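You operate a simulated robot arm through the tools that you are given. There is no shell and no other tool. Be economical: measure what you need, move in short steps, check, and stop when the job is done.

The job below is to be done with a simulated two-armed robot. You get a single attempt, and the scene is never put back.

Task
Open the side gate, take the yellow rack spool and leave it on the board of the grey stand, then shut the gate. Take the cream tin on the board of the grey stand and put it away on the top of the frame table. Any order will do. Set down upright: yellow rack spool, cream tin.

The check looks at the end state, three seconds after you hand in, the way a careful person would. Anything else that was tipped, shoved, dropped, spilled or broken makes it a failure.

Robot
Two 7-joint arms with two-finger parallel grippers on one trunk, on a base that drives. Base frame: it is fixed to the floor where the robot stands at the start and does not move with it; the origin is under the middle of the robot, x ahead of it, y to its left, z up. Lengths are in mm, angles in degrees, forces in N, time in s.
The left shoulder is at the start at [70, 177, 1020], the right one opposite. With the tool pointing down near the work surface each hand reaches from about 100 to 700 mm from the robot's upright axis, wherever it stands, measured 20 degrees to its own side. Places, roughly: board of the grey stand [900, -100, 600]; side gate [500, 0, 600]; top of the frame table [3100, 6300, 600]; yellow rack spool (8x7x11 cm) [-2000, 3700, 1100]. Payload 3.43 kg a hand.
The TCP of each hand is the grasp point between the finger pads, 30 mm short of the fingertips. In the tool frame z runs along the fingers and y along their closing line. Largest opening 94 mm; finger width 28, thickness 10; the body of the gripper, 50 by 96 mm, starts 55 mm behind the TCP.
Orientation is told as [roll, pitch, yaw] about the base's x, y, z axes, in that order, counted from this pose: with the fingers straight down and closing along the base's y, the tool's x points along the base's -x, its y along +y and its z along -z.

Tools
- The arms move only by the tool play_rows. It takes "left_series", "right_series" or both (then of equal length, played together; a hand with none holds still); each is one flat list of numbers, 7 for each row, row after row: the shift along the base's x, y, z in units of 30 mm (1.0 is 30 mm), then the turn, a rotation vector about the base's x, y, z in units of 4 degrees (1.0 is 4 degrees), then the opening in per cent of the stroke, from 0 (shut) to 100 (fully open). In form: [dx, dy, dz, ax, ay, az, hand, dx, dy, dz, ax, ay, az, hand, ...]. A call has 1 to 8 rows; each row shifts and turns the commanded pose from where the row before left it. A call with a number of a shift or a turn outside -1 to 1 is refused whole. Rows are played at 5 a second. More than 50 mm and 8.6 degrees between two rows, or a gripper value outside its range, and nothing of the call is played. Where a pose cannot be reached the arm comes as near as it can. A force on the tool above 40 N (or 10 N above the force at the start of the call, whichever is more), or a blocked arm, ends the call early, and 0.2 s more pass. Each finger travels about 153 mm/s and halts on what it meets, pressing with about 35 N; the grip force reading is that of the motor and also rises with nothing between the fingers. The clock runs only during rows and for 0.2 s after the last one: add rows that do not move to give the fingers time. The reply holds the time, the measured pose of the TCP, the force on the tool along the base axes, the opening and the grip force, in the units named above and with some noise, with the torque about the TCP (base axes, N m) and any sound that the robot's microphone picked up, and new pictures: "pictures" is both (left out), scene, wrist or none (wrist: the cameras of the hands that moved).
- Cameras (640 x 400 px; columns grow to the right, rows downward): "scene" is now at [118, 9.2, 1324.7]; the picture's right is [0.22, -0.98, 0.00], its down [-0.79, -0.18, -0.59] and it looks along [0.58, 0.13, -0.80] (base axes); focal length 291 px, centre (320, 200). "left" rides on the left gripper at [76, -14, -102] in its tool frame; the picture's right is [0.18, 0.98, 0.00], its down [-0.75, 0.14, -0.64] and it looks along [-0.63, 0.12, 0.77] (tool axes); focal length 243 px, centre (320, 200). "right" rides on the right gripper at [76, 14, -102] in its tool frame; the picture's right is [-0.18, 0.98, 0.00], its down [-0.75, -0.14, -0.64] and it looks along [-0.63, -0.12, 0.77] (tool axes); focal length 243 px, centre (320, 200). There is no depth. A picture from a camera that has moved, and an enlarged one, comes with that camera's place and axes in the base frame and with its lens. The place of the scene camera against the robot may be out by one fixed shift of up to 25 mm in any direction.
- slide_trunk(by): slides the trunk up (or, below 0, down) by that many mm; the arms and the scene camera ride with it, the base frame stays. It gives what a move gives, with no picture.
- drive_base(legs): drives the robot by 1 to 6 legs, each [ahead, turn to the left] in mm and degrees, along the robot's own axes; the way and the turn of a leg run together, so that a leg with both is an arc; at most 1500 mm and 180 degrees a leg. The arms and the cameras ride along, it lands a little off, and it stops where it bumps. It gives what a move gives, and a new picture of the scene camera.
- aim_head(pan, tilt): turns the head with the scene camera to pan (to the left, within 86 degrees either way) and tilt (down, from -29 to 69), counted from straight ahead of the robot. It gives what a move gives, and a new picture of the scene camera.
- zoom(camera, box): a new picture of the part [left, top, right, bottom] of that camera's present view, enlarged. The clock stands still meanwhile.
- job_done(): hands the job in; it is judged then, once.

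Work in short steps. Places have to be worked out from the pictures, the camera data and where the tool is seen: move nearer, look again, correct. Check each grasp and each placing, and mend what went wrong. You have 165 turns and 260 pictures in all, those below and enlarged ones among them. Open the grippers and draw the arms clear of the work before you hand the job in, unless the task says otherwise; then end with one line.

The tools are called after "Emit:" as name(argument=value, ...) on one line, values as JSON. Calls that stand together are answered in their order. play_rows: Moves the arms, as the interface text tells. Its arguments: {"type":"object","properties":{"left_series":{"type":"array","items":{"type":"number"}},"right_series":{"type":"array","items":{"type":"number"}},"pictures":{"type":"string","enum":["both","scene","wrist","none"]}},"required":[]} The other tools are called the same way: slide_trunk (by) slides the trunk up or down; drive_base (legs) drives the base; aim_head (pan, tilt) turns the head that bears the scene camera; zoom (camera, box) takes an enlarged picture of a part of a camera's view; job_done () hands the job in.

At the start:

```text
time: 0.0
left_position: [409.7, 334.7, 993.2]
left_tcp_rot: [0.1, 0.0, 0.0]
left_force: [0.1, 0.2, -0.5]
left_wrist_torque: [0.03, 0.0, -0.03]
left_finger_gap: 94.2
left_grip_force: 0.1
right_position: [353.1, -62.1, 980.0]
right_tcp_rot: [0.0, 0.0, 0.0]
right_force: [0.2, -0.8, -0.7]
right_wrist_torque: [0.01, 0.04, -0.03]
right_finger_gap: 94.2
right_grip_force: 0.1
trunk travel left (down, up): [-600.0, 240.0]
robot x, y, heading: [0.6, 0.2, 0.0]
head pan, tilt: [12.7, 53.6]
```

scene: 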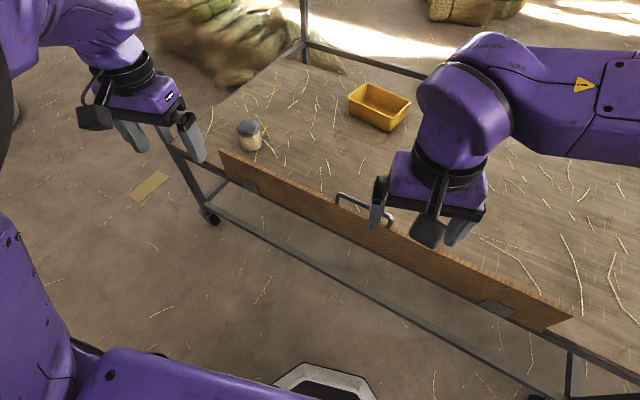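
right: 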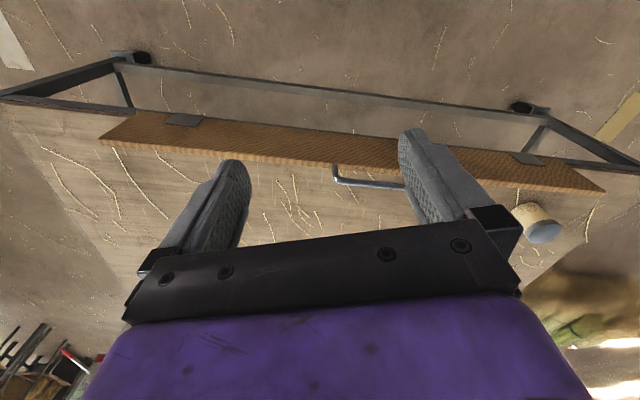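
left: 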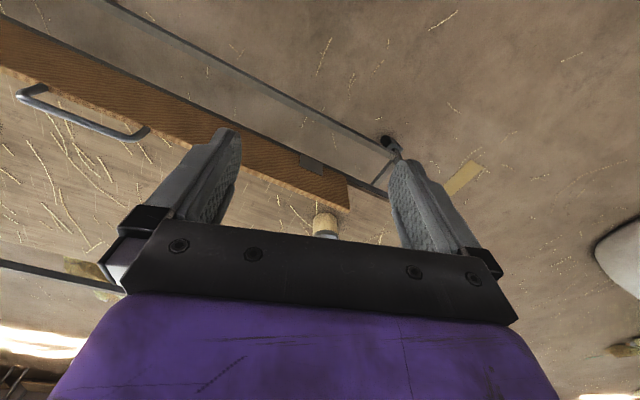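

The pictures show the grey stand ahead, with a low gate on its near edge (handle at about the middle), a cream tin at the left corner and a yellow tray. I look closer at the gate and the tin.

Emit:
zoom(camera="scene", box=[160, 60, 420, 222])

Emit:
zoom(camera="scene", box=[320, 160, 640, 360])

```text
2.46 times, centred on (290, 141) of scene
camera zoom: at [118.0, 9.2, 1324.7], right [0.22, -0.98, 0.0], down [-0.79, -0.18, -0.59], along [0.58, 0.13, -0.8], focal length 716 px, centre (394, 345)
```

zoom: 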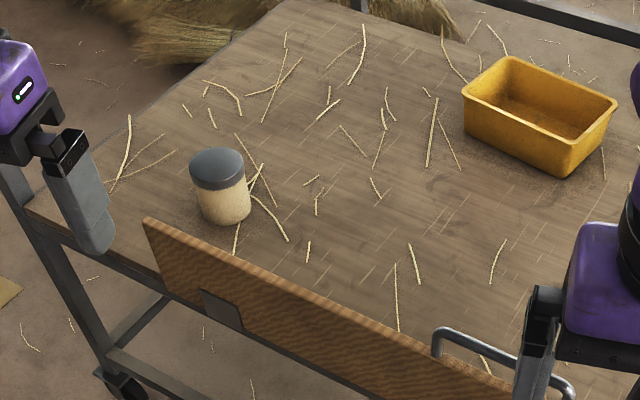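

```text
2.00 times, centred on (480, 260) of scene
camera zoom: at [118.0, 9.2, 1324.7], right [0.22, -0.98, 0.0], down [-0.79, -0.18, -0.59], along [0.58, 0.13, -0.8], focal length 582 px, centre (0, 80)
```

zoom: 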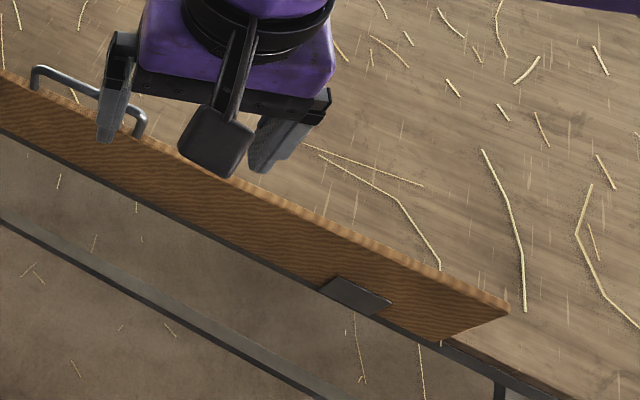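

I look around for the rack, the frame table and the obstacles between them.

Emit:
aim_head(pan=80, tilt=10)

Emit:
aim_head(pan=35, tilt=10)

Emit:
aim_head(pan=0, tilt=45)

```text
time: 1.4
left_position: [410.8, 335.7, 992.9]
left_tcp_rot: [0.0, 0.0, 0.0]
left_force: [0.1, 0.8, -0.6]
left_wrist_torque: [0.02, -0.02, 0.01]
left_finger_gap: 93.9
left_grip_force: 0.1
right_position: [352.5, -62.1, 980.0]
right_tcp_rot: [0.0, -0.1, 0.0]
right_force: [0.2, 0.1, -0.3]
right_wrist_torque: [-0.01, -0.01, -0.02]
right_finger_gap: 94.0
right_grip_force: 0.0
trunk travel left (down, up): [-600.0, 240.0]
robot x, y, heading: [1.6, 1.6, 0.2]
head pan, tilt: [80.0, 10.0]
camera scene: at [62.5, 84.6, 1391.3], right [0.98, -0.17, 0.0], down [-0.03, -0.17, -0.98], along [0.17, 0.97, -0.17], focal length 291 px, centre (320, 200)
```

scene: 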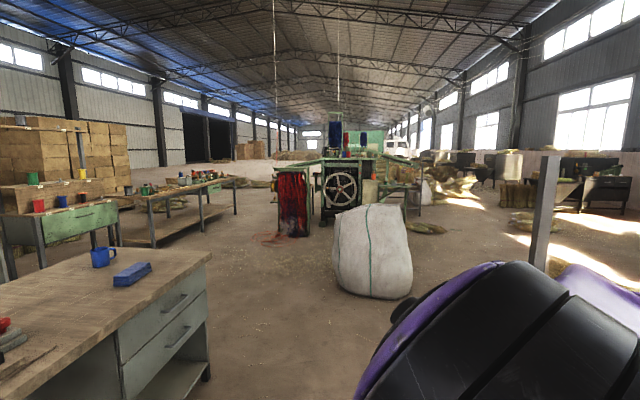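

```text
time: 2.5
left_position: [410.4, 335.4, 993.4]
left_tcp_rot: [0.1, -0.1, 0.0]
left_force: [0.3, 0.2, -0.7]
left_wrist_torque: [0.0, 0.01, -0.03]
left_finger_gap: 93.8
left_grip_force: 0.2
right_position: [353.8, -61.9, 979.8]
right_tcp_rot: [-0.1, 0.0, 0.0]
right_force: [-0.5, 0.0, 0.5]
right_wrist_torque: [-0.02, -0.01, -0.03]
right_finger_gap: 93.9
right_grip_force: 0.1
trunk travel left (down, up): [-600.0, 240.0]
robot x, y, heading: [-3.1, -2.8, -0.1]
head pan, tilt: [35.0, 10.0]
camera scene: at [122.4, 46.4, 1391.3], right [0.57, -0.82, 0.0], down [-0.14, -0.1, -0.98], along [0.81, 0.57, -0.17], focal length 291 px, centre (320, 200)
```

scene: 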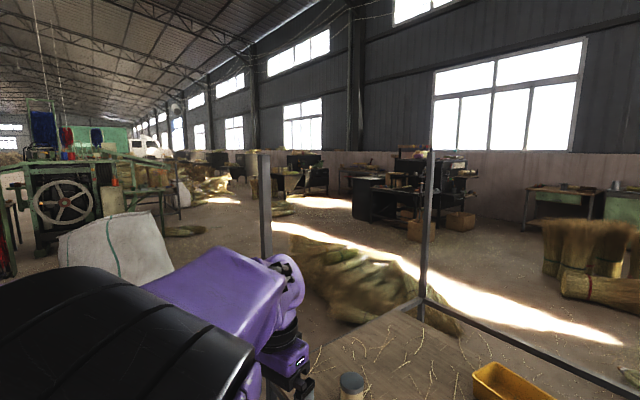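

```text
time: 3.5
left_position: [409.4, 335.1, 991.8]
left_tcp_rot: [0.1, 0.1, 0.0]
left_force: [0.2, 0.7, 0.4]
left_wrist_torque: [0.02, 0.03, 0.02]
left_finger_gap: 94.1
left_grip_force: 0.1
right_position: [354.1, -62.0, 979.7]
right_tcp_rot: [0.0, -0.1, 0.0]
right_force: [-0.3, 0.1, 0.1]
right_wrist_torque: [-0.01, -0.05, -0.03]
right_finger_gap: 94.1
right_grip_force: 0.0
trunk travel left (down, up): [-600.0, 240.0]
robot x, y, heading: [-1.0, -0.1, 0.1]
head pan, tilt: [0.0, 45.0]
camera scene: at [127.6, -6.9, 1336.4], right [0.0, -1.0, 0.0], down [-0.71, 0.0, -0.71], along [0.71, 0.0, -0.71], focal length 291 px, centre (320, 200)
```

scene: 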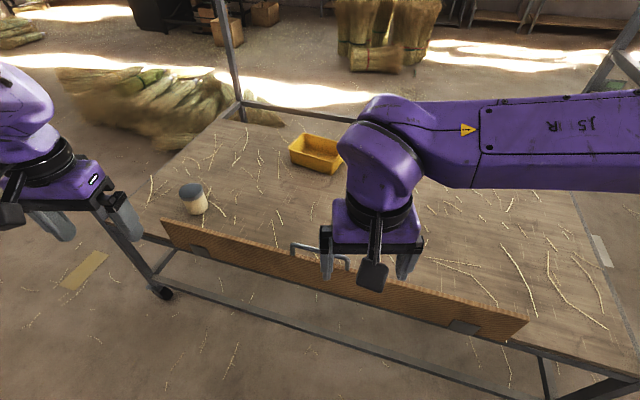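

Emit:
zoom(camera="scene", box=[260, 200, 420, 300])

Emit:
zoom(camera="left", box=[0, 40, 240, 190])

```text
4.00 times, centred on (340, 250) of scene
camera zoom: at [127.6, -6.9, 1336.4], right [0.0, -1.0, 0.0], down [-0.71, 0.0, -0.71], along [0.71, 0.0, -0.71], focal length 1164 px, centre (240, 0)
```

zoom: 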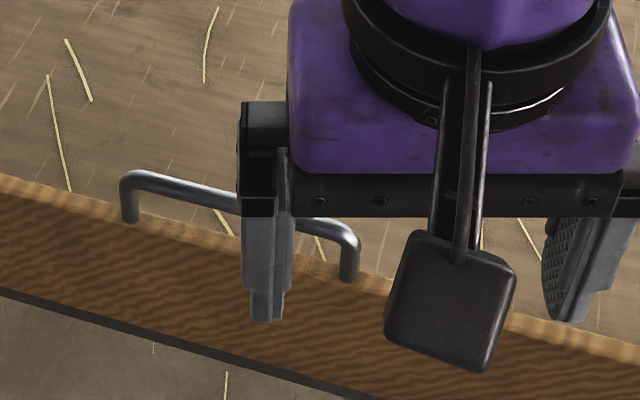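

```text
2.67 times, centred on (120, 115) of left
camera zoom: at [334.0, 320.8, 1094.2], right [-0.18, 0.98, 0.0], down [0.75, 0.14, 0.64], along [0.63, 0.12, -0.77], focal length 647 px, centre (853, 427)
```

zoom: 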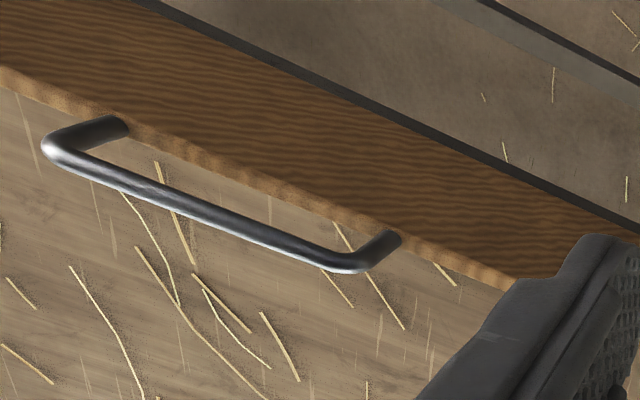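

Triangulated, the handle bar runs from about [556, 60, 737] to [516, -72, 735] on top of the gate (gate turned −17°). I yaw the right hand about 73° so its fingers close across the bar, moving above it.

Emit:
play_rows(right_series=[0.32, 0.1, -0.2, 0, 0, 0.96, 100, 0.32, 0.1, -0.2, 0, 0, 0.96, 100, 0.32, 0.1, -0.2, 0, 0, 0.96, 100, 0.32, 0.1, -0.2, 0, 0, 0.96, 100, 0.32, 0.1, -0.2, 0, 0, 0.96, 100, 0.32, 0.1, -0.2, 0, 0, 0.96, 100, 0.32, 0.1, -0.2, 0, 0, 0.96, 100, 0.32, 0.1, -0.2, 0, 0, 0.96, 100], pictures="none")

Emit:
play_rows(right_series=[0.32, 0.1, -0.2, 0, 0, 0.96, 100, 0.32, 0.1, -0.2, 0, 0, 0.96, 100, 0.32, 0.1, -0.2, 0, 0, 0.96, 100, 0.32, 0.1, -0.2, 0, 0, 0.96, 100, 0.32, 0.1, -0.2, 0, 0, 0.96, 100, 0.32, 0.1, -0.2, 0, 0, 0.96, 100, 0.32, 0.1, -0.2, 0, 0, 0.96, 100, 0.32, 0.1, -0.2, 0, 0, 0.96, 100], pictures="none")

Emit:
play_rows(right_series=[0.32, 0.1, -0.2, 0, 0, 0.96, 100, 0.32, 0.1, -0.2, 0, 0, 0.96, 100, 0.32, 0.1, -0.2, 0, 0, 0.96, 100, 0, 0, 0, 0, 0, 0, 100], pictures="both")

```text
time: 5.3
left_position: [410.7, 334.8, 992.0]
left_tcp_rot: [0.0, 0.0, 0.0]
left_force: [0.2, -0.4, 0.1]
left_wrist_torque: [0.01, -0.01, -0.02]
left_finger_gap: 94.0
left_grip_force: 0.0
right_position: [429.0, -38.4, 932.4]
right_tcp_rot: [0.0, 0.0, 30.8]
right_force: [-0.1, 0.4, -0.5]
right_wrist_torque: [-0.02, 0.03, 0.01]
right_finger_gap: 94.0
right_grip_force: 0.0
trunk travel left (down, up): [-600.0, 240.0]
robot x, y, heading: [1.3, -1.9, 0.2]
head pan, tilt: [0.0, 45.0]
```

```text
time: 7.1
left_position: [410.9, 334.9, 992.3]
left_tcp_rot: [0.0, 0.0, 0.0]
left_force: [-0.1, -0.2, -0.1]
left_wrist_torque: [0.03, 0.04, 0.01]
left_finger_gap: 94.0
left_grip_force: 0.1
right_position: [438.2, -35.3, 925.5]
right_tcp_rot: [0.0, 0.0, 34.6]
right_force: [0.0, 0.0, -0.3]
right_wrist_torque: [0.01, -0.03, -0.01]
right_finger_gap: 93.8
right_grip_force: 0.1
right hand out of reach, approached as far as the arm can: row 2, 3, 4, 5, 6, 7, 8
trunk travel left (down, up): [-600.0, 240.0]
robot x, y, heading: [-0.3, -0.5, -0.4]
head pan, tilt: [0.0, 45.0]
```

```text
time: 8.1
left_position: [410.7, 335.0, 992.2]
left_tcp_rot: [0.0, 0.0, 0.0]
left_force: [-0.9, -0.1, -0.2]
left_wrist_torque: [-0.01, -0.01, -0.01]
left_finger_gap: 94.0
left_grip_force: 0.1
right_position: [438.1, -36.5, 925.6]
right_tcp_rot: [0.0, 0.0, 34.6]
right_force: [-0.5, 0.0, 0.0]
right_wrist_torque: [-0.01, 0.01, -0.01]
right_finger_gap: 94.0
right_grip_force: 0.0
right hand out of reach, approached as far as the arm can: row 1, 2, 3
trunk travel left (down, up): [-600.0, 240.0]
robot x, y, heading: [-1.1, 1.2, 0.1]
head pan, tilt: [0.0, 45.0]
camera scene: at [127.6, -7.0, 1336.4], right [0.0, -1.0, 0.0], down [-0.71, 0.0, -0.71], along [0.71, 0.0, -0.71], focal length 291 px, centre (320, 200)
camera right: at [367.7, -68.2, 1027.4], right [-0.41, 0.91, 0.0], down [0.7, 0.31, 0.64], along [0.59, 0.26, -0.77], focal length 243 px, centre (320, 200)
```

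scene: 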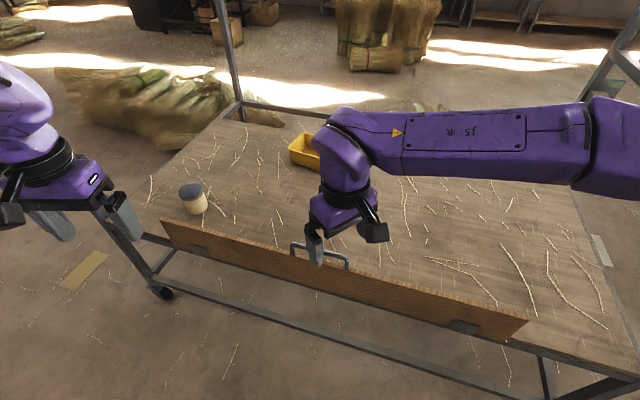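
right: 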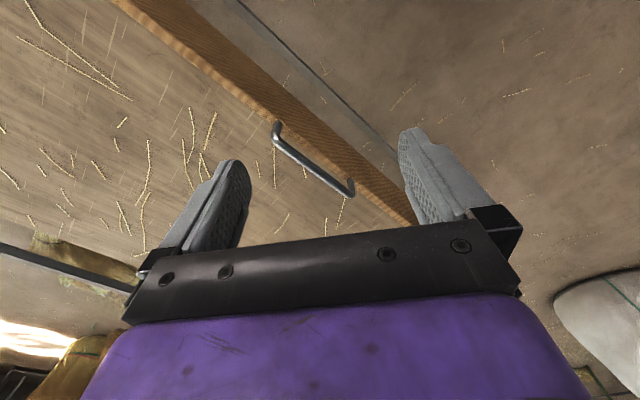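

Yaw is limited near 35° in this stance, so I turn the base about 50° to the left in place, which brings the needed hand yaw within range. Nothing is within the sweep of the arms.

Emit:
drive_base(legs=[[0, 48]])

Emit:
aim_head(pan=-45, tilt=50)

```text
time: 10.7
left_position: [14.9, 530.5, 992.9]
left_tcp_rot: [0.0, 0.0, 49.1]
left_force: [-0.3, 0.3, -0.9]
left_wrist_torque: [-0.01, 0.02, 0.01]
left_finger_gap: 94.0
left_grip_force: 0.2
right_position: [314.1, 306.7, 925.0]
right_tcp_rot: [0.0, 0.0, 83.7]
right_force: [-0.8, -0.5, 0.1]
right_wrist_torque: [0.02, -0.03, 0.0]
right_finger_gap: 94.1
right_grip_force: 0.1
trunk travel left (down, up): [-600.0, 240.0]
robot x, y, heading: [-3.7, 0.5, 49.1]
head pan, tilt: [0.0, 45.0]
camera scene: at [82.1, 92.5, 1336.4], right [0.76, -0.65, 0.0], down [-0.46, -0.53, -0.71], along [0.46, 0.53, -0.71], focal length 291 px, centre (320, 200)
```

scene: 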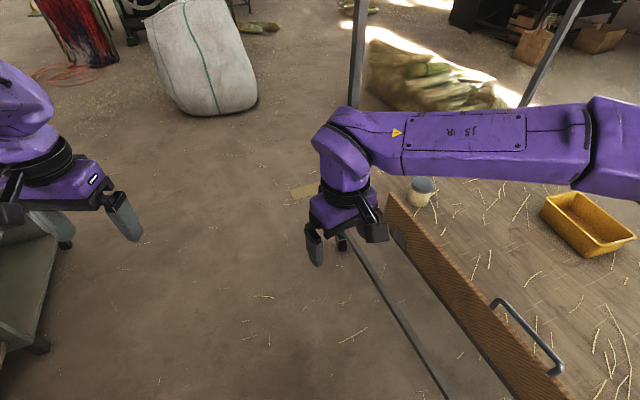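

```text
time: 11.8
left_position: [15.2, 530.2, 993.6]
left_tcp_rot: [0.0, -0.1, 49.1]
left_force: [0.0, 0.4, 0.3]
left_wrist_torque: [0.01, -0.01, 0.0]
left_finger_gap: 94.1
left_grip_force: 0.2
right_position: [313.2, 308.6, 925.0]
right_tcp_rot: [0.0, -0.1, 83.7]
right_force: [0.4, -0.2, 1.3]
right_wrist_torque: [0.0, 0.01, -0.01]
right_finger_gap: 94.1
right_grip_force: 0.0
trunk travel left (down, up): [-600.0, 240.0]
robot x, y, heading: [3.4, -1.5, 49.2]
head pan, tilt: [-45.0, 50.0]
camera scene: at [105.7, 36.6, 1329.5], right [0.07, -1.0, 0.0], down [-0.76, -0.06, -0.64], along [0.64, 0.05, -0.77], focal length 291 px, centre (320, 200)
```

scene: 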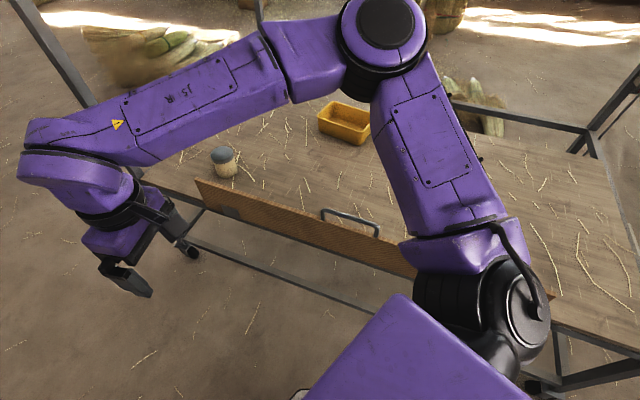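

Now the hand's yaw is 83.7°, close to the wanted 73°. I move it to above the handle's middle [536, -6] at z ≈ 830.

Emit:
play_rows(right_series=[0.62, -0.87, -0.2, 0, 0, -0.22, 100, 0.62, -0.87, -0.2, 0, 0, -0.22, 100, 0.62, -0.87, -0.2, 0, 0, -0.22, 100, 0.62, -0.87, -0.2, 0, 0, -0.22, 100, 0.62, -0.87, -0.2, 0, 0, -0.22, 100, 0.62, -0.87, -0.2, 0, 0, -0.22, 100, 0.62, -0.87, -0.2, 0, 0, -0.22, 100, 0.62, -0.87, -0.2, 0, 0, -0.22, 100], pictures="none")

Emit:
play_rows(right_series=[0.62, -0.87, -0.4, 0, 0, -0.22, 100, 0.62, -0.87, -0.4, 0, 0, -0.22, 100, 0.62, -0.87, -0.4, 0, 0, -0.22, 100, 0.62, -0.87, -0.4, 0, 0, -0.22, 100, 0, 0, 0, 0, 0, 0, 100], pictures="both")

```text
time: 13.7
left_position: [15.1, 530.1, 992.0]
left_tcp_rot: [0.0, 0.1, 49.1]
left_force: [0.4, 0.6, 0.0]
left_wrist_torque: [0.02, -0.02, -0.01]
left_finger_gap: 94.0
left_grip_force: 0.0
right_position: [392.7, 193.5, 897.2]
right_tcp_rot: [0.0, 0.1, 77.2]
right_force: [0.1, -0.7, 0.2]
right_wrist_torque: [0.03, 0.01, 0.02]
right_finger_gap: 94.0
right_grip_force: 0.0
right hand out of reach, approached as far as the arm can: row 3, 4, 5, 6, 7, 8
trunk travel left (down, up): [-600.0, 240.0]
robot x, y, heading: [0.4, -0.5, 48.9]
head pan, tilt: [-45.0, 50.0]
```

```text
time: 14.8
left_position: [14.5, 529.3, 992.9]
left_tcp_rot: [0.0, -0.1, 49.1]
left_force: [-0.2, 0.4, -0.7]
left_wrist_torque: [-0.02, 0.01, 0.01]
left_finger_gap: 94.0
left_grip_force: 0.0
right_position: [418.0, 158.5, 881.4]
right_tcp_rot: [0.1, 0.1, 73.6]
right_force: [-0.4, -0.6, 0.7]
right_wrist_torque: [0.03, 0.01, 0.01]
right_finger_gap: 94.1
right_grip_force: 0.1
right hand out of reach, approached as far as the arm can: row 1, 2, 3, 4
trunk travel left (down, up): [-600.0, 240.0]
robot x, y, heading: [2.5, -0.3, 48.9]
head pan, tilt: [-45.0, 50.0]
camera scene: at [105.8, 36.6, 1329.4], right [0.07, -1.0, 0.0], down [-0.76, -0.06, -0.64], along [0.64, 0.05, -0.77], focal length 291 px, centre (320, 200)
camera right: at [383.2, 88.5, 983.4], right [-0.89, 0.45, 0.0], down [0.35, 0.68, 0.64], along [0.29, 0.57, -0.77], focal length 243 px, centre (320, 200)
```

scene: 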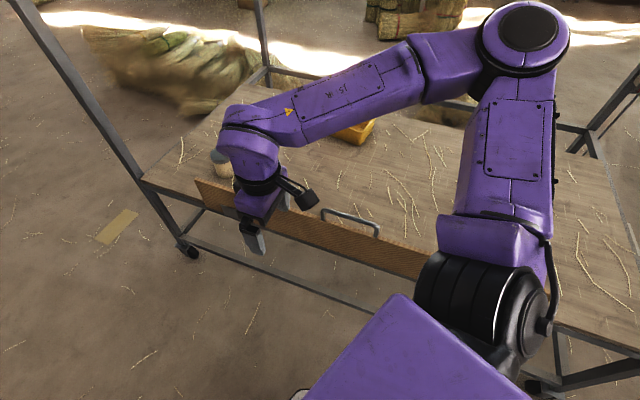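
right: 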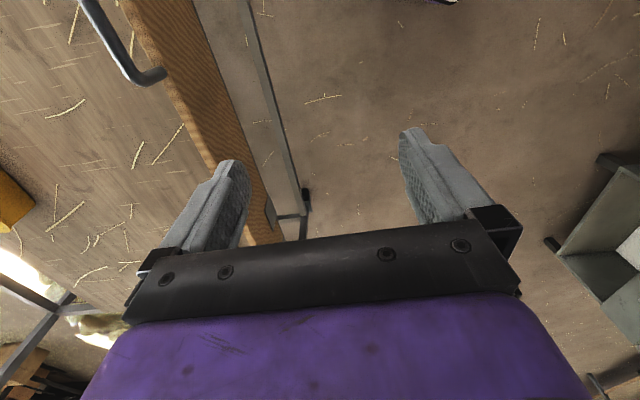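

The yaw limit follows the arm's stance, so I want the robot nearly parallel to the gate with the handle to its right front. I drive to about [53, -187], heading 75°, arms still high.

Emit:
drive_base(legs=[[0, 57], [-194, 0], [0, -31]])

```text
time: 20.5
left_position: [-152.7, 299.0, 992.2]
left_tcp_rot: [0.1, 0.0, 73.6]
left_force: [0.9, -0.2, -0.2]
left_wrist_torque: [-0.01, 0.02, 0.03]
left_finger_gap: 94.1
left_grip_force: 0.0
right_position: [367.0, 127.4, 880.4]
right_tcp_rot: [0.0, 0.0, 98.0]
right_force: [-0.3, 0.5, -0.7]
right_wrist_torque: [0.01, 0.0, -0.02]
right_finger_gap: 93.9
right_grip_force: 0.1
trunk travel left (down, up): [-600.0, 240.0]
robot x, y, heading: [53.4, -187.3, 73.8]
head pan, tilt: [-45.0, 50.0]
camera scene: at [130.9, -111.0, 1329.4], right [0.48, -0.88, 0.0], down [-0.67, -0.37, -0.64], along [0.56, 0.31, -0.77], focal length 291 px, centre (320, 200)
```

scene: 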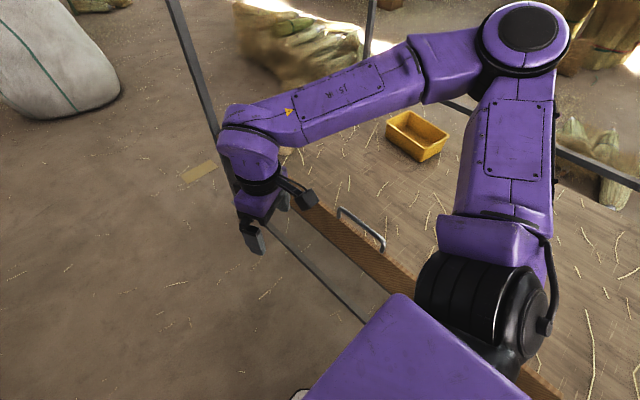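

Now move the hand above the handle while yawing back to 73°.

Emit:
play_rows(right_series=[0.7, -0.556, -0.2, 0, 0, -0.78, 100, 0.7, -0.556, -0.2, 0, 0, -0.78, 100, 0.7, -0.556, -0.2, 0, 0, -0.78, 100, 0.7, -0.556, -0.2, 0, 0, -0.78, 100, 0.7, -0.556, -0.2, 0, 0, -0.78, 100, 0.7, -0.556, -0.2, 0, 0, -0.78, 100, 0.7, -0.556, -0.2, 0, 0, -0.78, 100, 0.7, -0.556, -0.2, 0, 0, -0.78, 100], pictures="both")

```text
time: 22.3
left_position: [-152.6, 299.3, 992.8]
left_tcp_rot: [0.0, -0.1, 73.5]
left_force: [-0.4, 0.9, 0.5]
left_wrist_torque: [0.02, 0.02, 0.05]
left_finger_gap: 93.9
left_grip_force: 0.0
right_position: [475.9, 68.1, 815.7]
right_tcp_rot: [0.2, 0.1, 74.1]
right_force: [0.3, 0.3, -0.9]
right_wrist_torque: [0.0, 0.0, 0.01]
right_finger_gap: 93.7
right_grip_force: 0.1
right hand out of reach, approached as far as the arm can: row 4, 5, 6, 7, 8
trunk travel left (down, up): [-600.0, 240.0]
robot x, y, heading: [49.3, -189.4, 73.6]
head pan, tilt: [-45.0, 50.0]
camera scene: at [130.8, -111.0, 1329.4], right [0.48, -0.88, 0.0], down [-0.67, -0.37, -0.64], along [0.56, 0.31, -0.77], focal length 291 px, centre (320, 200)
camera right: at [442.2, -1.8, 919.4], right [-0.89, 0.45, 0.0], down [0.35, 0.69, 0.64], along [0.29, 0.57, -0.77], focal length 243 px, centre (320, 200)
```

scene: 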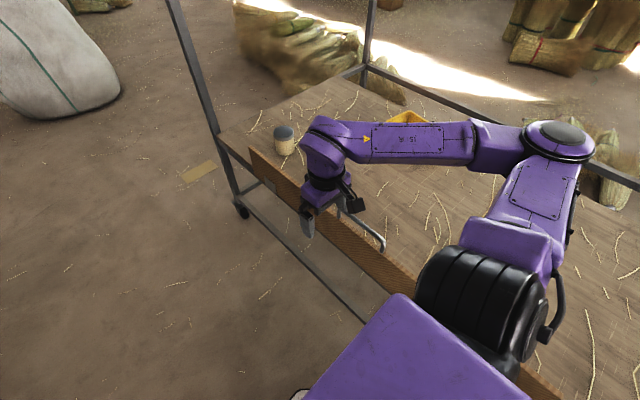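
right: 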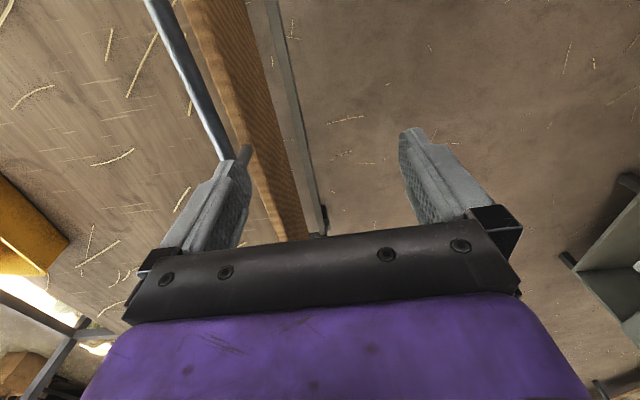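

The limit is on positive yaw only; turning the other way (yaw −107°) should be free. I lift the hand away, then drive to about [49, 248] facing the gate squarely (heading −17°).

Emit:
play_rows(right_series=[-0.6, 0, 0.8, 0, 0, 0, 100, -0.6, 0, 0.8, 0, 0, 0, 100, -0.6, 0, 0.8, 0, 0, 0, 100, -0.6, 0, 0.8, 0, 0, 0, 100, -0.6, 0, 0.8, 0, 0, 0, 100], pictures="none")

Emit:
drive_base(legs=[[0, 16.4], [437, 0], [0, -107]])

```text
time: 23.5
left_position: [-151.8, 298.7, 990.7]
left_tcp_rot: [0.1, 0.0, 73.6]
left_force: [-0.4, -0.2, 0.5]
left_wrist_torque: [0.01, -0.05, 0.0]
left_finger_gap: 94.0
left_grip_force: 0.0
right_position: [387.3, 72.2, 936.5]
right_tcp_rot: [0.0, -0.1, 73.1]
right_force: [0.7, -0.3, -0.4]
right_wrist_torque: [0.02, 0.0, -0.03]
right_finger_gap: 94.0
right_grip_force: 0.1
trunk travel left (down, up): [-600.0, 240.0]
robot x, y, heading: [52.9, -187.4, 73.3]
head pan, tilt: [-45.0, 50.0]
```

```text
time: 31.6
left_position: [532.5, 468.9, 992.0]
left_tcp_rot: [0.1, 0.0, -16.0]
left_force: [-0.1, 0.4, -0.5]
left_wrist_torque: [-0.02, 0.03, 0.02]
left_finger_gap: 94.2
left_grip_force: 0.0
right_position: [311.0, -72.6, 936.1]
right_tcp_rot: [0.0, 0.1, -16.3]
right_force: [-0.3, 0.1, 0.3]
right_wrist_torque: [0.0, -0.01, -0.01]
right_finger_gap: 94.0
right_grip_force: 0.0
trunk travel left (down, up): [-600.0, 240.0]
robot x, y, heading: [48.0, 259.2, -16.0]
head pan, tilt: [-45.0, 50.0]
camera scene: at [128.1, 170.8, 1329.4], right [-0.87, -0.49, 0.0], down [-0.37, 0.67, -0.64], along [0.31, -0.56, -0.77], focal length 291 px, centre (320, 200)
```

scene: 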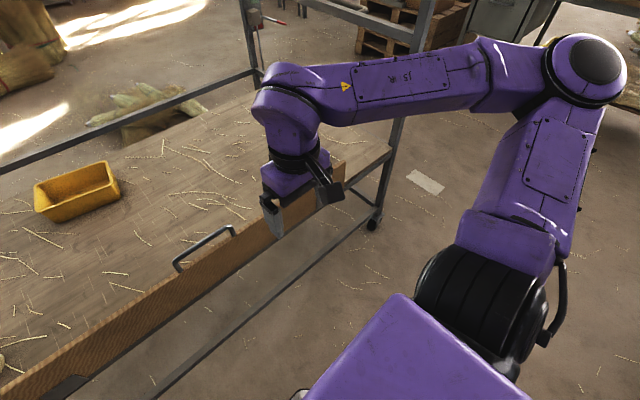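

Now yaw the right hand −91° while moving to above the handle.

Emit:
play_rows(right_series=[0.31, 0.09, 0, 0, 0, -0.95, 100, 0.31, 0.09, 0, 0, 0, -0.95, 100, 0.31, 0.09, 0, 0, 0, -0.95, 100, 0.31, 0.09, 0, 0, 0, -0.95, 100, 0.31, 0.09, 0, 0, 0, -0.95, 100, 0.31, 0.09, 0, 0, 0, -0.95, 100, 0.31, 0.09, 0, 0, 0, -0.95, 100, 0.31, 0.09, 0, 0, 0, -0.95, 100], pictures="none")

Emit:
play_rows(right_series=[0.31, 0.09, -0.2, 0, 0, -0.95, 100, 0.31, 0.09, -0.2, 0, 0, -0.95, 100, 0.31, 0.09, -0.2, 0, 0, -0.95, 100, 0.31, 0.09, -0.2, 0, 0, -0.95, 100, 0.31, 0.09, -0.2, 0, 0, -0.95, 100, 0.31, 0.09, -0.2, 0, 0, -0.95, 100, 0.31, 0.09, -0.2, 0, 0, -0.95, 100, 0.31, 0.09, -0.2, 0, 0, -0.95, 100], pictures="none")

Emit:
play_rows(right_series=[0.31, 0.09, -0.2, 0, 0, -0.95, 100, 0.31, 0.09, -0.2, 0, 0, -0.95, 100, 0.31, 0.09, -0.2, 0, 0, -0.95, 100, 0.31, 0.09, -0.2, 0, 0, -0.95, 100, 0.31, 0.09, -0.2, 0, 0, -0.95, 100, 0.31, 0.09, -0.2, 0, 0, -0.95, 100, 0.31, 0.09, -0.2, 0, 0, -0.95, 100, 0.31, 0.09, -0.2, 0, 0, -0.95, 100], pictures="both")

```text
time: 33.5
left_position: [533.1, 469.0, 993.1]
left_tcp_rot: [0.1, 0.1, -15.9]
left_force: [-0.1, -0.4, 0.3]
left_wrist_torque: [0.01, 0.0, 0.05]
left_finger_gap: 94.0
left_grip_force: 0.1
right_position: [383.8, -50.2, 937.4]
right_tcp_rot: [0.0, 0.1, -46.8]
right_force: [0.0, -0.8, -0.1]
right_wrist_torque: [0.02, -0.04, 0.01]
right_finger_gap: 94.2
right_grip_force: 0.0
trunk travel left (down, up): [-600.0, 240.0]
robot x, y, heading: [47.3, 258.5, -15.6]
head pan, tilt: [-45.0, 50.0]
```

```text
time: 35.2
left_position: [533.2, 469.7, 992.2]
left_tcp_rot: [0.0, 0.0, -15.9]
left_force: [1.0, -0.7, -0.3]
left_wrist_torque: [0.01, 0.01, 0.0]
left_finger_gap: 94.0
left_grip_force: 0.2
right_position: [459.7, -28.7, 888.2]
right_tcp_rot: [0.0, 0.0, -77.2]
right_force: [-0.1, -0.3, -0.4]
right_wrist_torque: [0.0, 0.01, -0.01]
right_finger_gap: 94.2
right_grip_force: 0.2
trunk travel left (down, up): [-600.0, 240.0]
robot x, y, heading: [46.0, 260.6, -15.9]
head pan, tilt: [-45.0, 50.0]
```

```text
time: 37.0
left_position: [532.3, 469.0, 992.8]
left_tcp_rot: [0.1, 0.0, -15.9]
left_force: [0.7, -0.4, 0.2]
left_wrist_torque: [0.03, -0.01, 0.02]
left_finger_gap: 94.3
left_grip_force: 0.1
right_position: [534.2, -8.2, 839.6]
right_tcp_rot: [0.0, 0.1, -107.6]
right_force: [-0.6, -0.1, -0.5]
right_wrist_torque: [0.01, 0.01, -0.02]
right_finger_gap: 94.1
right_grip_force: 0.2
trunk travel left (down, up): [-600.0, 240.0]
robot x, y, heading: [44.7, 258.1, -15.5]
head pan, tilt: [-45.0, 50.0]
camera scene: at [128.8, 171.1, 1329.4], right [-0.87, -0.49, 0.0], down [-0.37, 0.67, -0.64], along [0.31, -0.56, -0.77], focal length 291 px, centre (320, 200)
camera right: at [570.8, 59.1, 942.8], right [0.88, -0.47, 0.0], down [-0.36, -0.68, 0.64], along [-0.3, -0.57, -0.77], focal length 243 px, centre (320, 200)
```

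scene: 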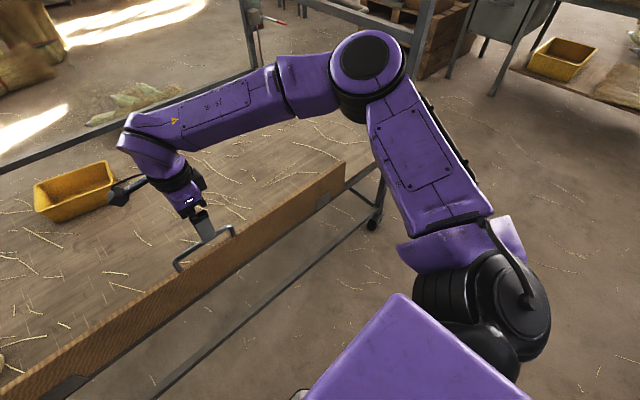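
right: 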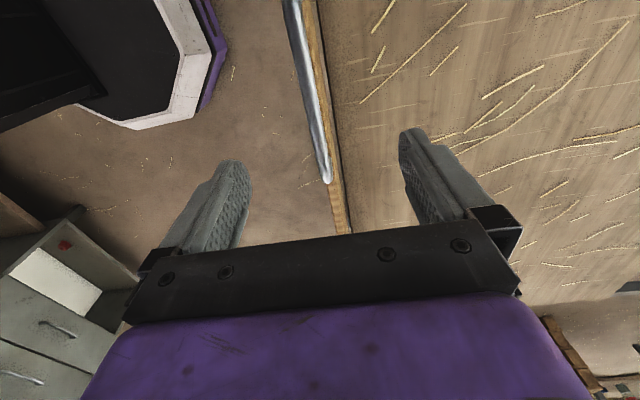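

The hand is above the bar, aligned; the bar passes between the fingers. I descend to z ≈ 750 and close.

Emit:
play_rows(right_series=[-0.1, 0.03, -0.75, 0, 0, 0, 100, 0, 0, -0.75, 0, 0, 0, 100, 0, 0, -0.75, 0, 0, 0, 60, 0, 0, -0.7, 0, 0, 0, 60, 0, 0, 0, 0, 0, 0, 60], pictures="wrist")

```text
time: 38.2
left_position: [532.4, 470.2, 992.2]
left_tcp_rot: [0.0, -0.1, -15.9]
left_force: [-0.5, -0.3, 0.3]
left_wrist_torque: [-0.01, 0.01, -0.02]
left_finger_gap: 94.3
left_grip_force: 0.1
right_position: [532.0, -8.6, 751.9]
right_tcp_rot: [0.0, 0.1, -107.6]
right_force: [0.0, 0.1, 0.3]
right_wrist_torque: [-0.01, 0.0, 0.0]
right_finger_gap: 56.6
right_grip_force: 0.0
trunk travel left (down, up): [-600.0, 240.0]
robot x, y, heading: [45.7, 262.4, -16.0]
head pan, tilt: [-45.0, 50.0]
camera right: at [568.4, 59.1, 853.6], right [0.88, -0.47, 0.0], down [-0.36, -0.68, 0.64], along [-0.3, -0.57, -0.77], focal length 243 px, centre (320, 200)
```

right: 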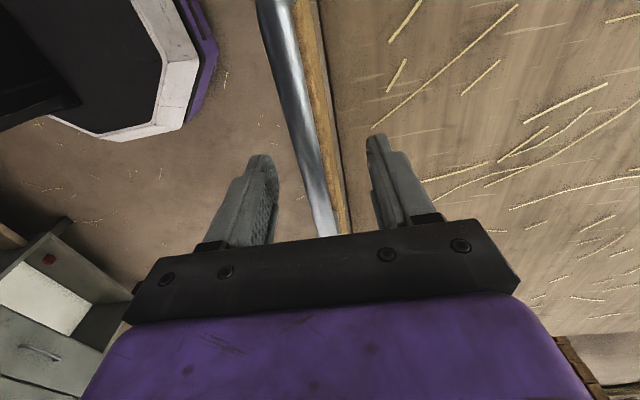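

Emit:
play_rows(right_series=[0, 0, 0, 0, 0, 0, 0, 0, 0, 0, 0, 0, 0, 0, 0, 0, 0, 0, 0, 0, 0], pictures="both")

```text
time: 39.0
left_position: [533.2, 469.6, 992.8]
left_tcp_rot: [0.0, -0.2, -15.9]
left_force: [-1.1, 0.2, 0.1]
left_wrist_torque: [0.0, 0.01, 0.03]
left_finger_gap: 93.9
left_grip_force: 0.1
right_position: [530.6, -7.5, 750.8]
right_tcp_rot: [-0.1, 0.0, -107.5]
right_force: [-12.0, 6.1, -7.8]
right_wrist_torque: [0.42, -0.11, -0.09]
right_finger_gap: 16.4
right_grip_force: 45.4
trunk travel left (down, up): [-600.0, 240.0]
robot x, y, heading: [43.5, 259.5, -15.8]
head pan, tilt: [-45.0, 50.0]
camera scene: at [127.0, 171.4, 1329.4], right [-0.87, -0.49, 0.0], down [-0.37, 0.67, -0.64], along [0.31, -0.56, -0.77], focal length 291 px, centre (320, 200)
camera right: at [567.1, 59.6, 853.2], right [0.88, -0.47, 0.0], down [-0.36, -0.68, 0.64], along [-0.3, -0.57, -0.77], focal length 243 px, centre (320, 200)
```

scene: 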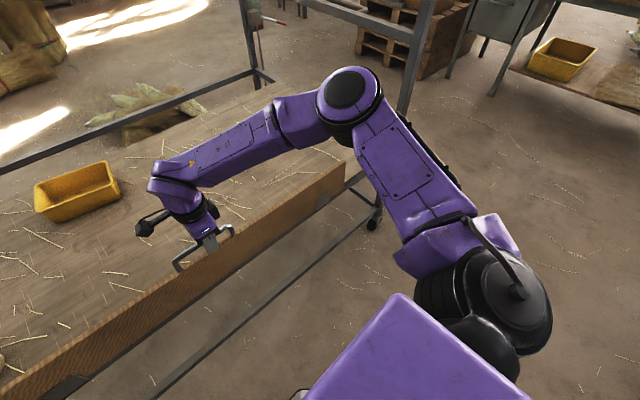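
right: 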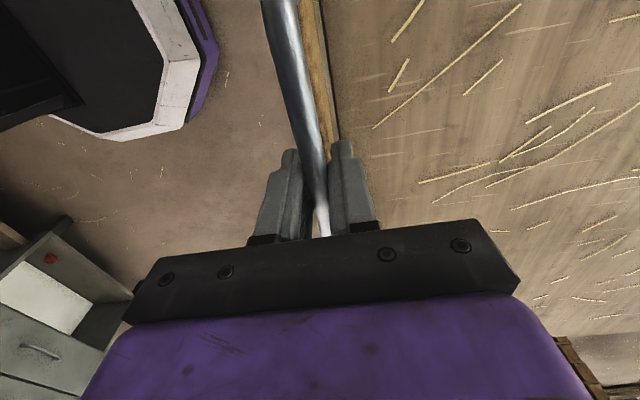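

The bar is held (gap 16 mm). I begin to swing the gate toward the robot about its bottom hinge, the hand turning half as much.

Emit:
play_rows(right_series=[-0.378, 0.115, -0.017, -0.18, -0.6, 0, 0, -0.378, 0.115, -0.05, -0.18, -0.6, 0, 0, -0.372, 0.113, -0.087, -0.18, -0.6, 0, 0, -0.364, 0.11, -0.12, -0.18, -0.6, 0, 0], pictures="both")

```text
time: 40.0
left_position: [529.8, 470.6, 993.2]
left_tcp_rot: [-0.2, -0.2, -15.7]
left_force: [-0.1, -0.6, 0.0]
left_wrist_torque: [-0.03, -0.04, -0.01]
left_finger_gap: 94.0
left_grip_force: 0.1
right_position: [484.1, 7.1, 747.6]
right_tcp_rot: [10.5, 0.2, -107.5]
right_force: [-4.5, 5.9, 24.1]
right_wrist_torque: [-0.85, 0.28, -0.24]
right_finger_gap: 16.3
right_grip_force: 44.7
trunk travel left (down, up): [-600.0, 240.0]
robot x, y, heading: [42.3, 261.9, -15.8]
head pan, tilt: [-45.0, 50.0]
camera scene: at [124.7, 173.9, 1330.3], right [-0.87, -0.49, 0.0], down [-0.37, 0.67, -0.65], along [0.32, -0.56, -0.76], focal length 291 px, centre (320, 200)
camera right: at [503.8, 79.3, 850.5], right [0.87, -0.47, 0.18], down [-0.47, -0.64, 0.6], along [-0.17, -0.61, -0.78], focal length 243 px, centre (320, 200)
```

scene: 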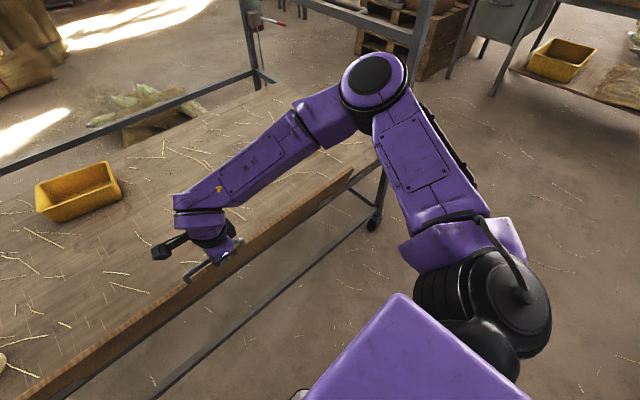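
right: 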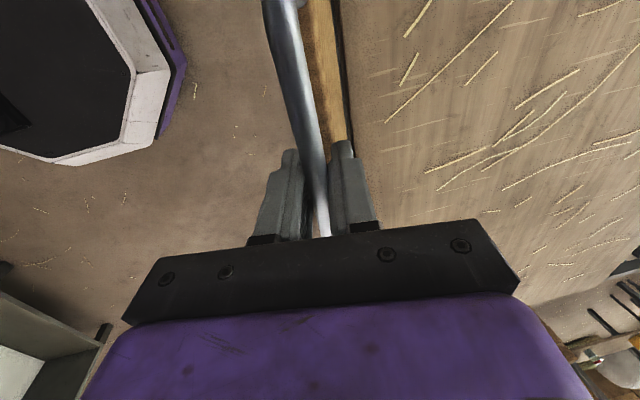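

The gate follows. A small upward force says I go down too fast; I continue along a slightly wider arc with more hand rotation.

Emit:
play_rows(right_series=[-0.386, 0.117, -0.1, -0.28, -0.93, 0, 0, -0.37, 0.112, -0.17, -0.28, -0.93, 0, 0, -0.351, 0.106, -0.2, -0.28, -0.93, 0, 0, -0.332, 0.1, -0.23, -0.28, -0.93, 0, 0], pictures="both")

```text
time: 41.0
left_position: [528.0, 471.7, 994.6]
left_tcp_rot: [-0.1, -0.4, -15.9]
left_force: [1.0, -0.9, -0.8]
left_wrist_torque: [-0.02, -0.01, 0.01]
left_finger_gap: 93.9
left_grip_force: 0.0
right_position: [439.5, 20.0, 722.7]
right_tcp_rot: [25.9, 0.2, -107.3]
right_force: [-17.8, 9.8, 29.2]
right_wrist_torque: [-0.08, -0.02, -0.08]
right_finger_gap: 16.1
right_grip_force: 45.4
trunk travel left (down, up): [-600.0, 240.0]
robot x, y, heading: [48.6, 258.6, -15.7]
head pan, tilt: [-45.0, 50.0]
camera scene: at [122.3, 174.6, 1330.1], right [-0.87, -0.49, 0.0], down [-0.37, 0.67, -0.65], along [0.32, -0.56, -0.76], focal length 291 px, centre (320, 200)
camera right: at [431.9, 101.7, 821.9], right [0.79, -0.44, 0.43], down [-0.61, -0.6, 0.51], along [0.03, -0.67, -0.74], focal length 243 px, centre (320, 200)
```

scene: 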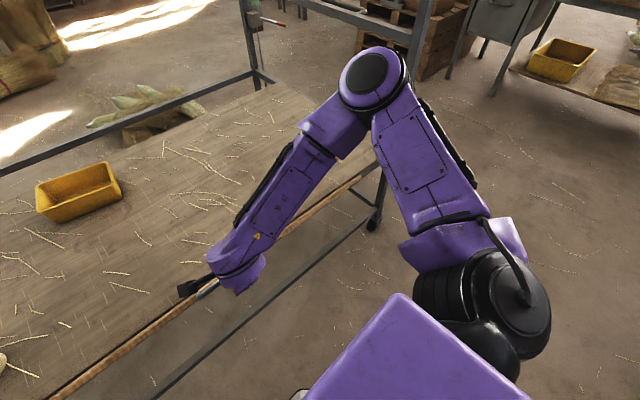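
right: 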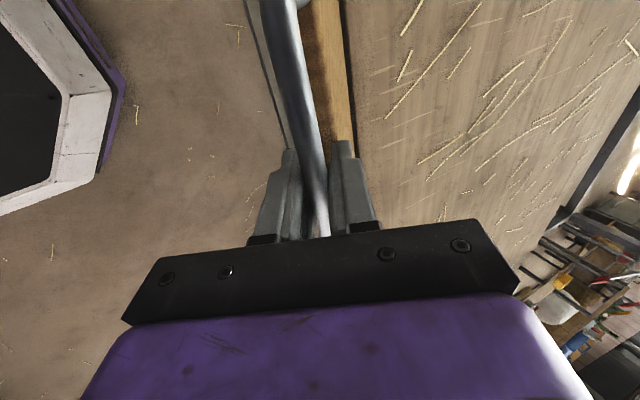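

Forces are purely radial: the radius is more like 170 mm. I go on with the corrected arc.

Emit:
play_rows(right_series=[-0.44, 0.133, -0.263, -0.28, -0.93, 0, 0, -0.392, 0.119, -0.333, -0.28, -0.93, 0, 0, -0.357, 0.108, -0.367, -0.28, -0.93, 0, 0, -0.332, 0.1, -0.39, -0.28, -0.93, 0, 0], pictures="none")

```text
time: 42.0
left_position: [532.8, 472.5, 991.4]
left_tcp_rot: [-0.1, -0.1, -15.8]
left_force: [0.7, -0.4, -0.4]
left_wrist_torque: [0.0, 0.01, 0.02]
left_finger_gap: 94.3
left_grip_force: 0.0
right_position: [396.6, 34.6, 682.5]
right_tcp_rot: [41.2, 0.6, -107.2]
right_force: [-2.4, 20.4, 1.4]
right_wrist_torque: [-0.84, 0.31, -0.77]
right_finger_gap: 16.3
right_grip_force: 45.1
trunk travel left (down, up): [-600.0, 240.0]
robot x, y, heading: [46.3, 257.5, -15.7]
head pan, tilt: [-45.0, 50.0]
```

Emit:
play_rows(right_series=[-0.267, 0.19, -0.427, -0.28, -0.93, 0, 0, -0.258, 0.1, -0.447, -0.28, -0.93, 0, 0, -0.22, 0.067, -0.473, -0.28, -0.93, 0, 0, -0.182, 0.055, -0.487, -0.28, -0.93, 0, 0], pictures="both")

```text
time: 43.0
left_position: [529.9, 469.8, 992.6]
left_tcp_rot: [0.1, -0.1, -15.8]
left_force: [0.5, -0.5, 0.4]
left_wrist_torque: [0.0, 0.05, 0.0]
left_finger_gap: 93.9
left_grip_force: 0.1
right_position: [367.9, 43.5, 627.2]
right_tcp_rot: [56.8, 0.5, -107.3]
right_force: [-22.6, -3.7, 2.6]
right_wrist_torque: [-0.87, 0.28, -0.61]
right_finger_gap: 16.2
right_grip_force: 44.7
trunk travel left (down, up): [-600.0, 240.0]
robot x, y, heading: [45.2, 260.4, -15.8]
head pan, tilt: [-45.0, 50.0]
camera scene: at [125.3, 171.1, 1329.6], right [-0.87, -0.49, 0.0], down [-0.37, 0.67, -0.64], along [0.31, -0.56, -0.77], focal length 291 px, centre (320, 200)
camera right: at [316.7, 137.9, 695.4], right [0.46, -0.34, 0.82], down [-0.81, -0.54, 0.23], along [0.36, -0.77, -0.53], focal length 243 px, centre (320, 200)
```

scene: 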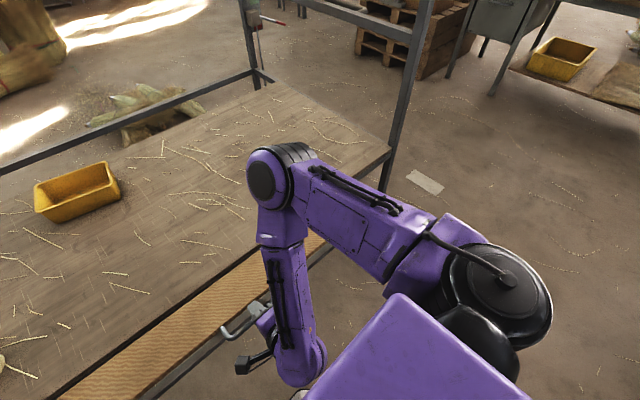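
right: 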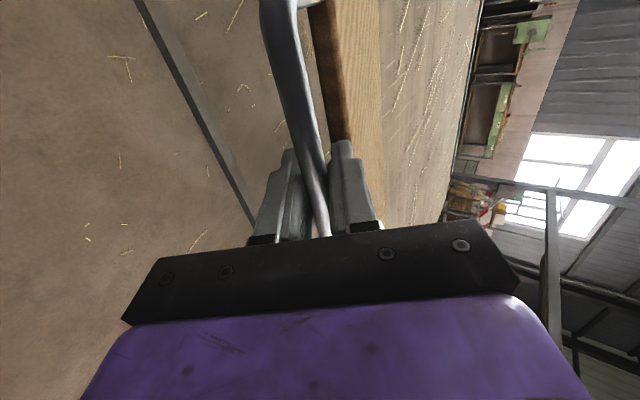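

Nearly horizontal now. I continue toward 90° and watch for a stop.

Emit:
play_rows(right_series=[-0.204, 0.061, -0.503, -0.28, -0.93, 0, 0, -0.163, 0.049, -0.51, -0.28, -0.93, 0, 0, -0.057, 0.017, -0.52, -0.28, -0.93, 0, 0, -0.013, 0.004, -0.523, -0.28, -0.93, 0, 0], pictures="both")

```text
time: 44.0
left_position: [533.9, 470.8, 992.3]
left_tcp_rot: [0.0, 0.1, -15.8]
left_force: [0.2, -0.4, 0.2]
left_wrist_torque: [0.0, 0.01, -0.02]
left_finger_gap: 94.0
left_grip_force: 0.1
right_position: [361.0, 45.8, 579.4]
right_tcp_rot: [70.6, 0.8, -107.3]
right_force: [-0.8, -6.2, 13.4]
right_wrist_torque: [-0.64, 0.18, 1.02]
right_finger_gap: 16.5
right_grip_force: 45.0
trunk travel left (down, up): [-600.0, 240.0]
robot x, y, heading: [45.3, 259.3, -15.7]
head pan, tilt: [-45.0, 50.0]
stopped in row 4 (right hand): the force on the tool passed its limit at 92 N (the readings are from after the stop); the commanded pose is now the measured one
camera scene: at [129.0, 171.1, 1329.4], right [-0.87, -0.49, 0.0], down [-0.37, 0.67, -0.64], along [0.31, -0.56, -0.77], focal length 291 px, centre (320, 200)
camera right: at [296.8, 144.8, 626.9], right [0.25, -0.29, 0.92], down [-0.85, -0.52, 0.07], along [0.46, -0.8, -0.37], focal length 243 px, centre (320, 200)
```

scene: 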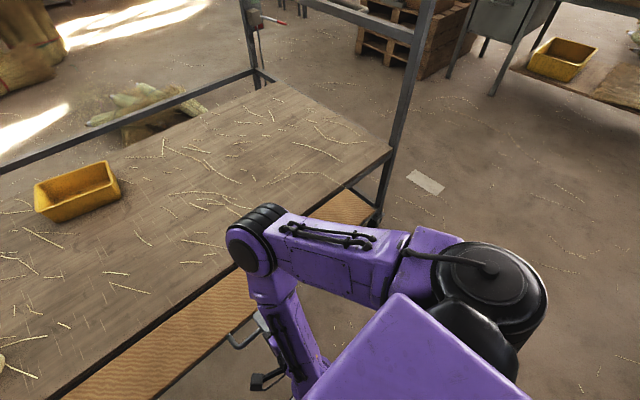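
right: 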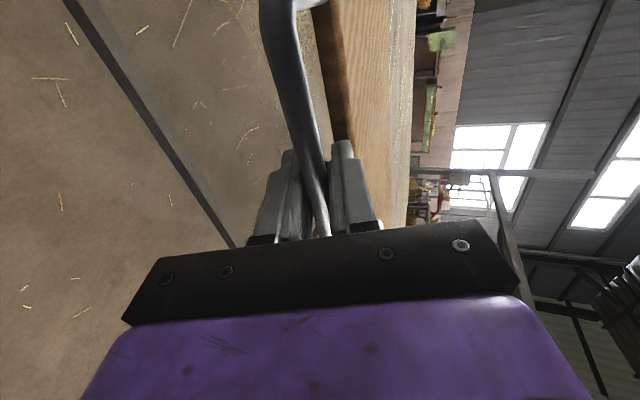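

The gate reached its stop, level with the board. I open the fingers and see whether it stays.

Emit:
play_rows(right_series=[0, 0, 0, 0, 0, 0, 60, 0, 0, 0, 0, 0, 0, 60, -0.5, 0.15, 0.18, 0, 0, 0, 60, -0.6, 0.18, 0.2, 0, 0, 0, 60, -0.6, 0.18, 0.2, 0, 0, 0, 60], pictures="both")

```text
time: 45.2
left_position: [533.0, 469.2, 992.2]
left_tcp_rot: [0.0, 0.0, -15.8]
left_force: [0.2, -0.5, 0.5]
left_wrist_torque: [0.01, -0.02, -0.01]
left_finger_gap: 94.0
left_grip_force: 0.0
right_position: [308.7, 62.5, 594.5]
right_tcp_rot: [70.4, 0.9, -107.4]
right_force: [-0.9, -1.7, -0.4]
right_wrist_torque: [-0.02, 0.0, 0.0]
right_finger_gap: 56.5
right_grip_force: 0.0
trunk travel left (down, up): [-600.0, 240.0]
robot x, y, heading: [49.0, 259.2, -15.7]
head pan, tilt: [-45.0, 50.0]
camera scene: at [128.5, 171.2, 1329.5], right [-0.87, -0.49, 0.0], down [-0.37, 0.67, -0.64], along [0.31, -0.56, -0.77], focal length 291 px, centre (320, 200)
camera right: at [244.6, 161.1, 642.7], right [0.25, -0.29, 0.92], down [-0.85, -0.52, 0.07], along [0.46, -0.8, -0.38], focal length 243 px, centre (320, 200)
```

scene: 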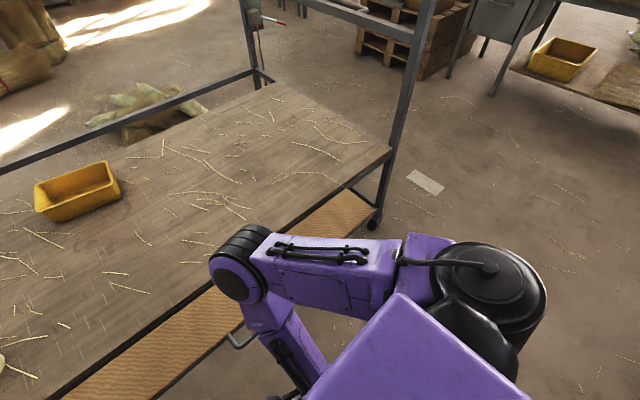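
right: 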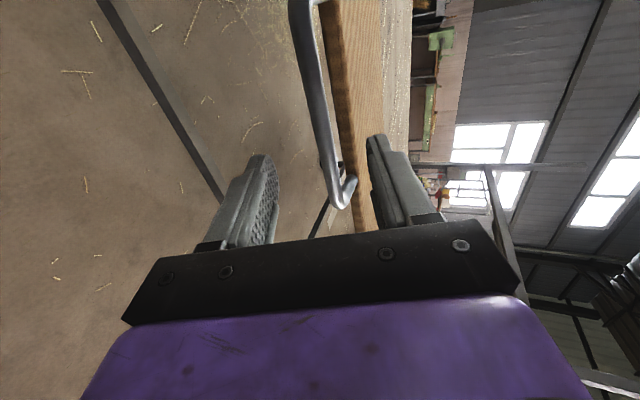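

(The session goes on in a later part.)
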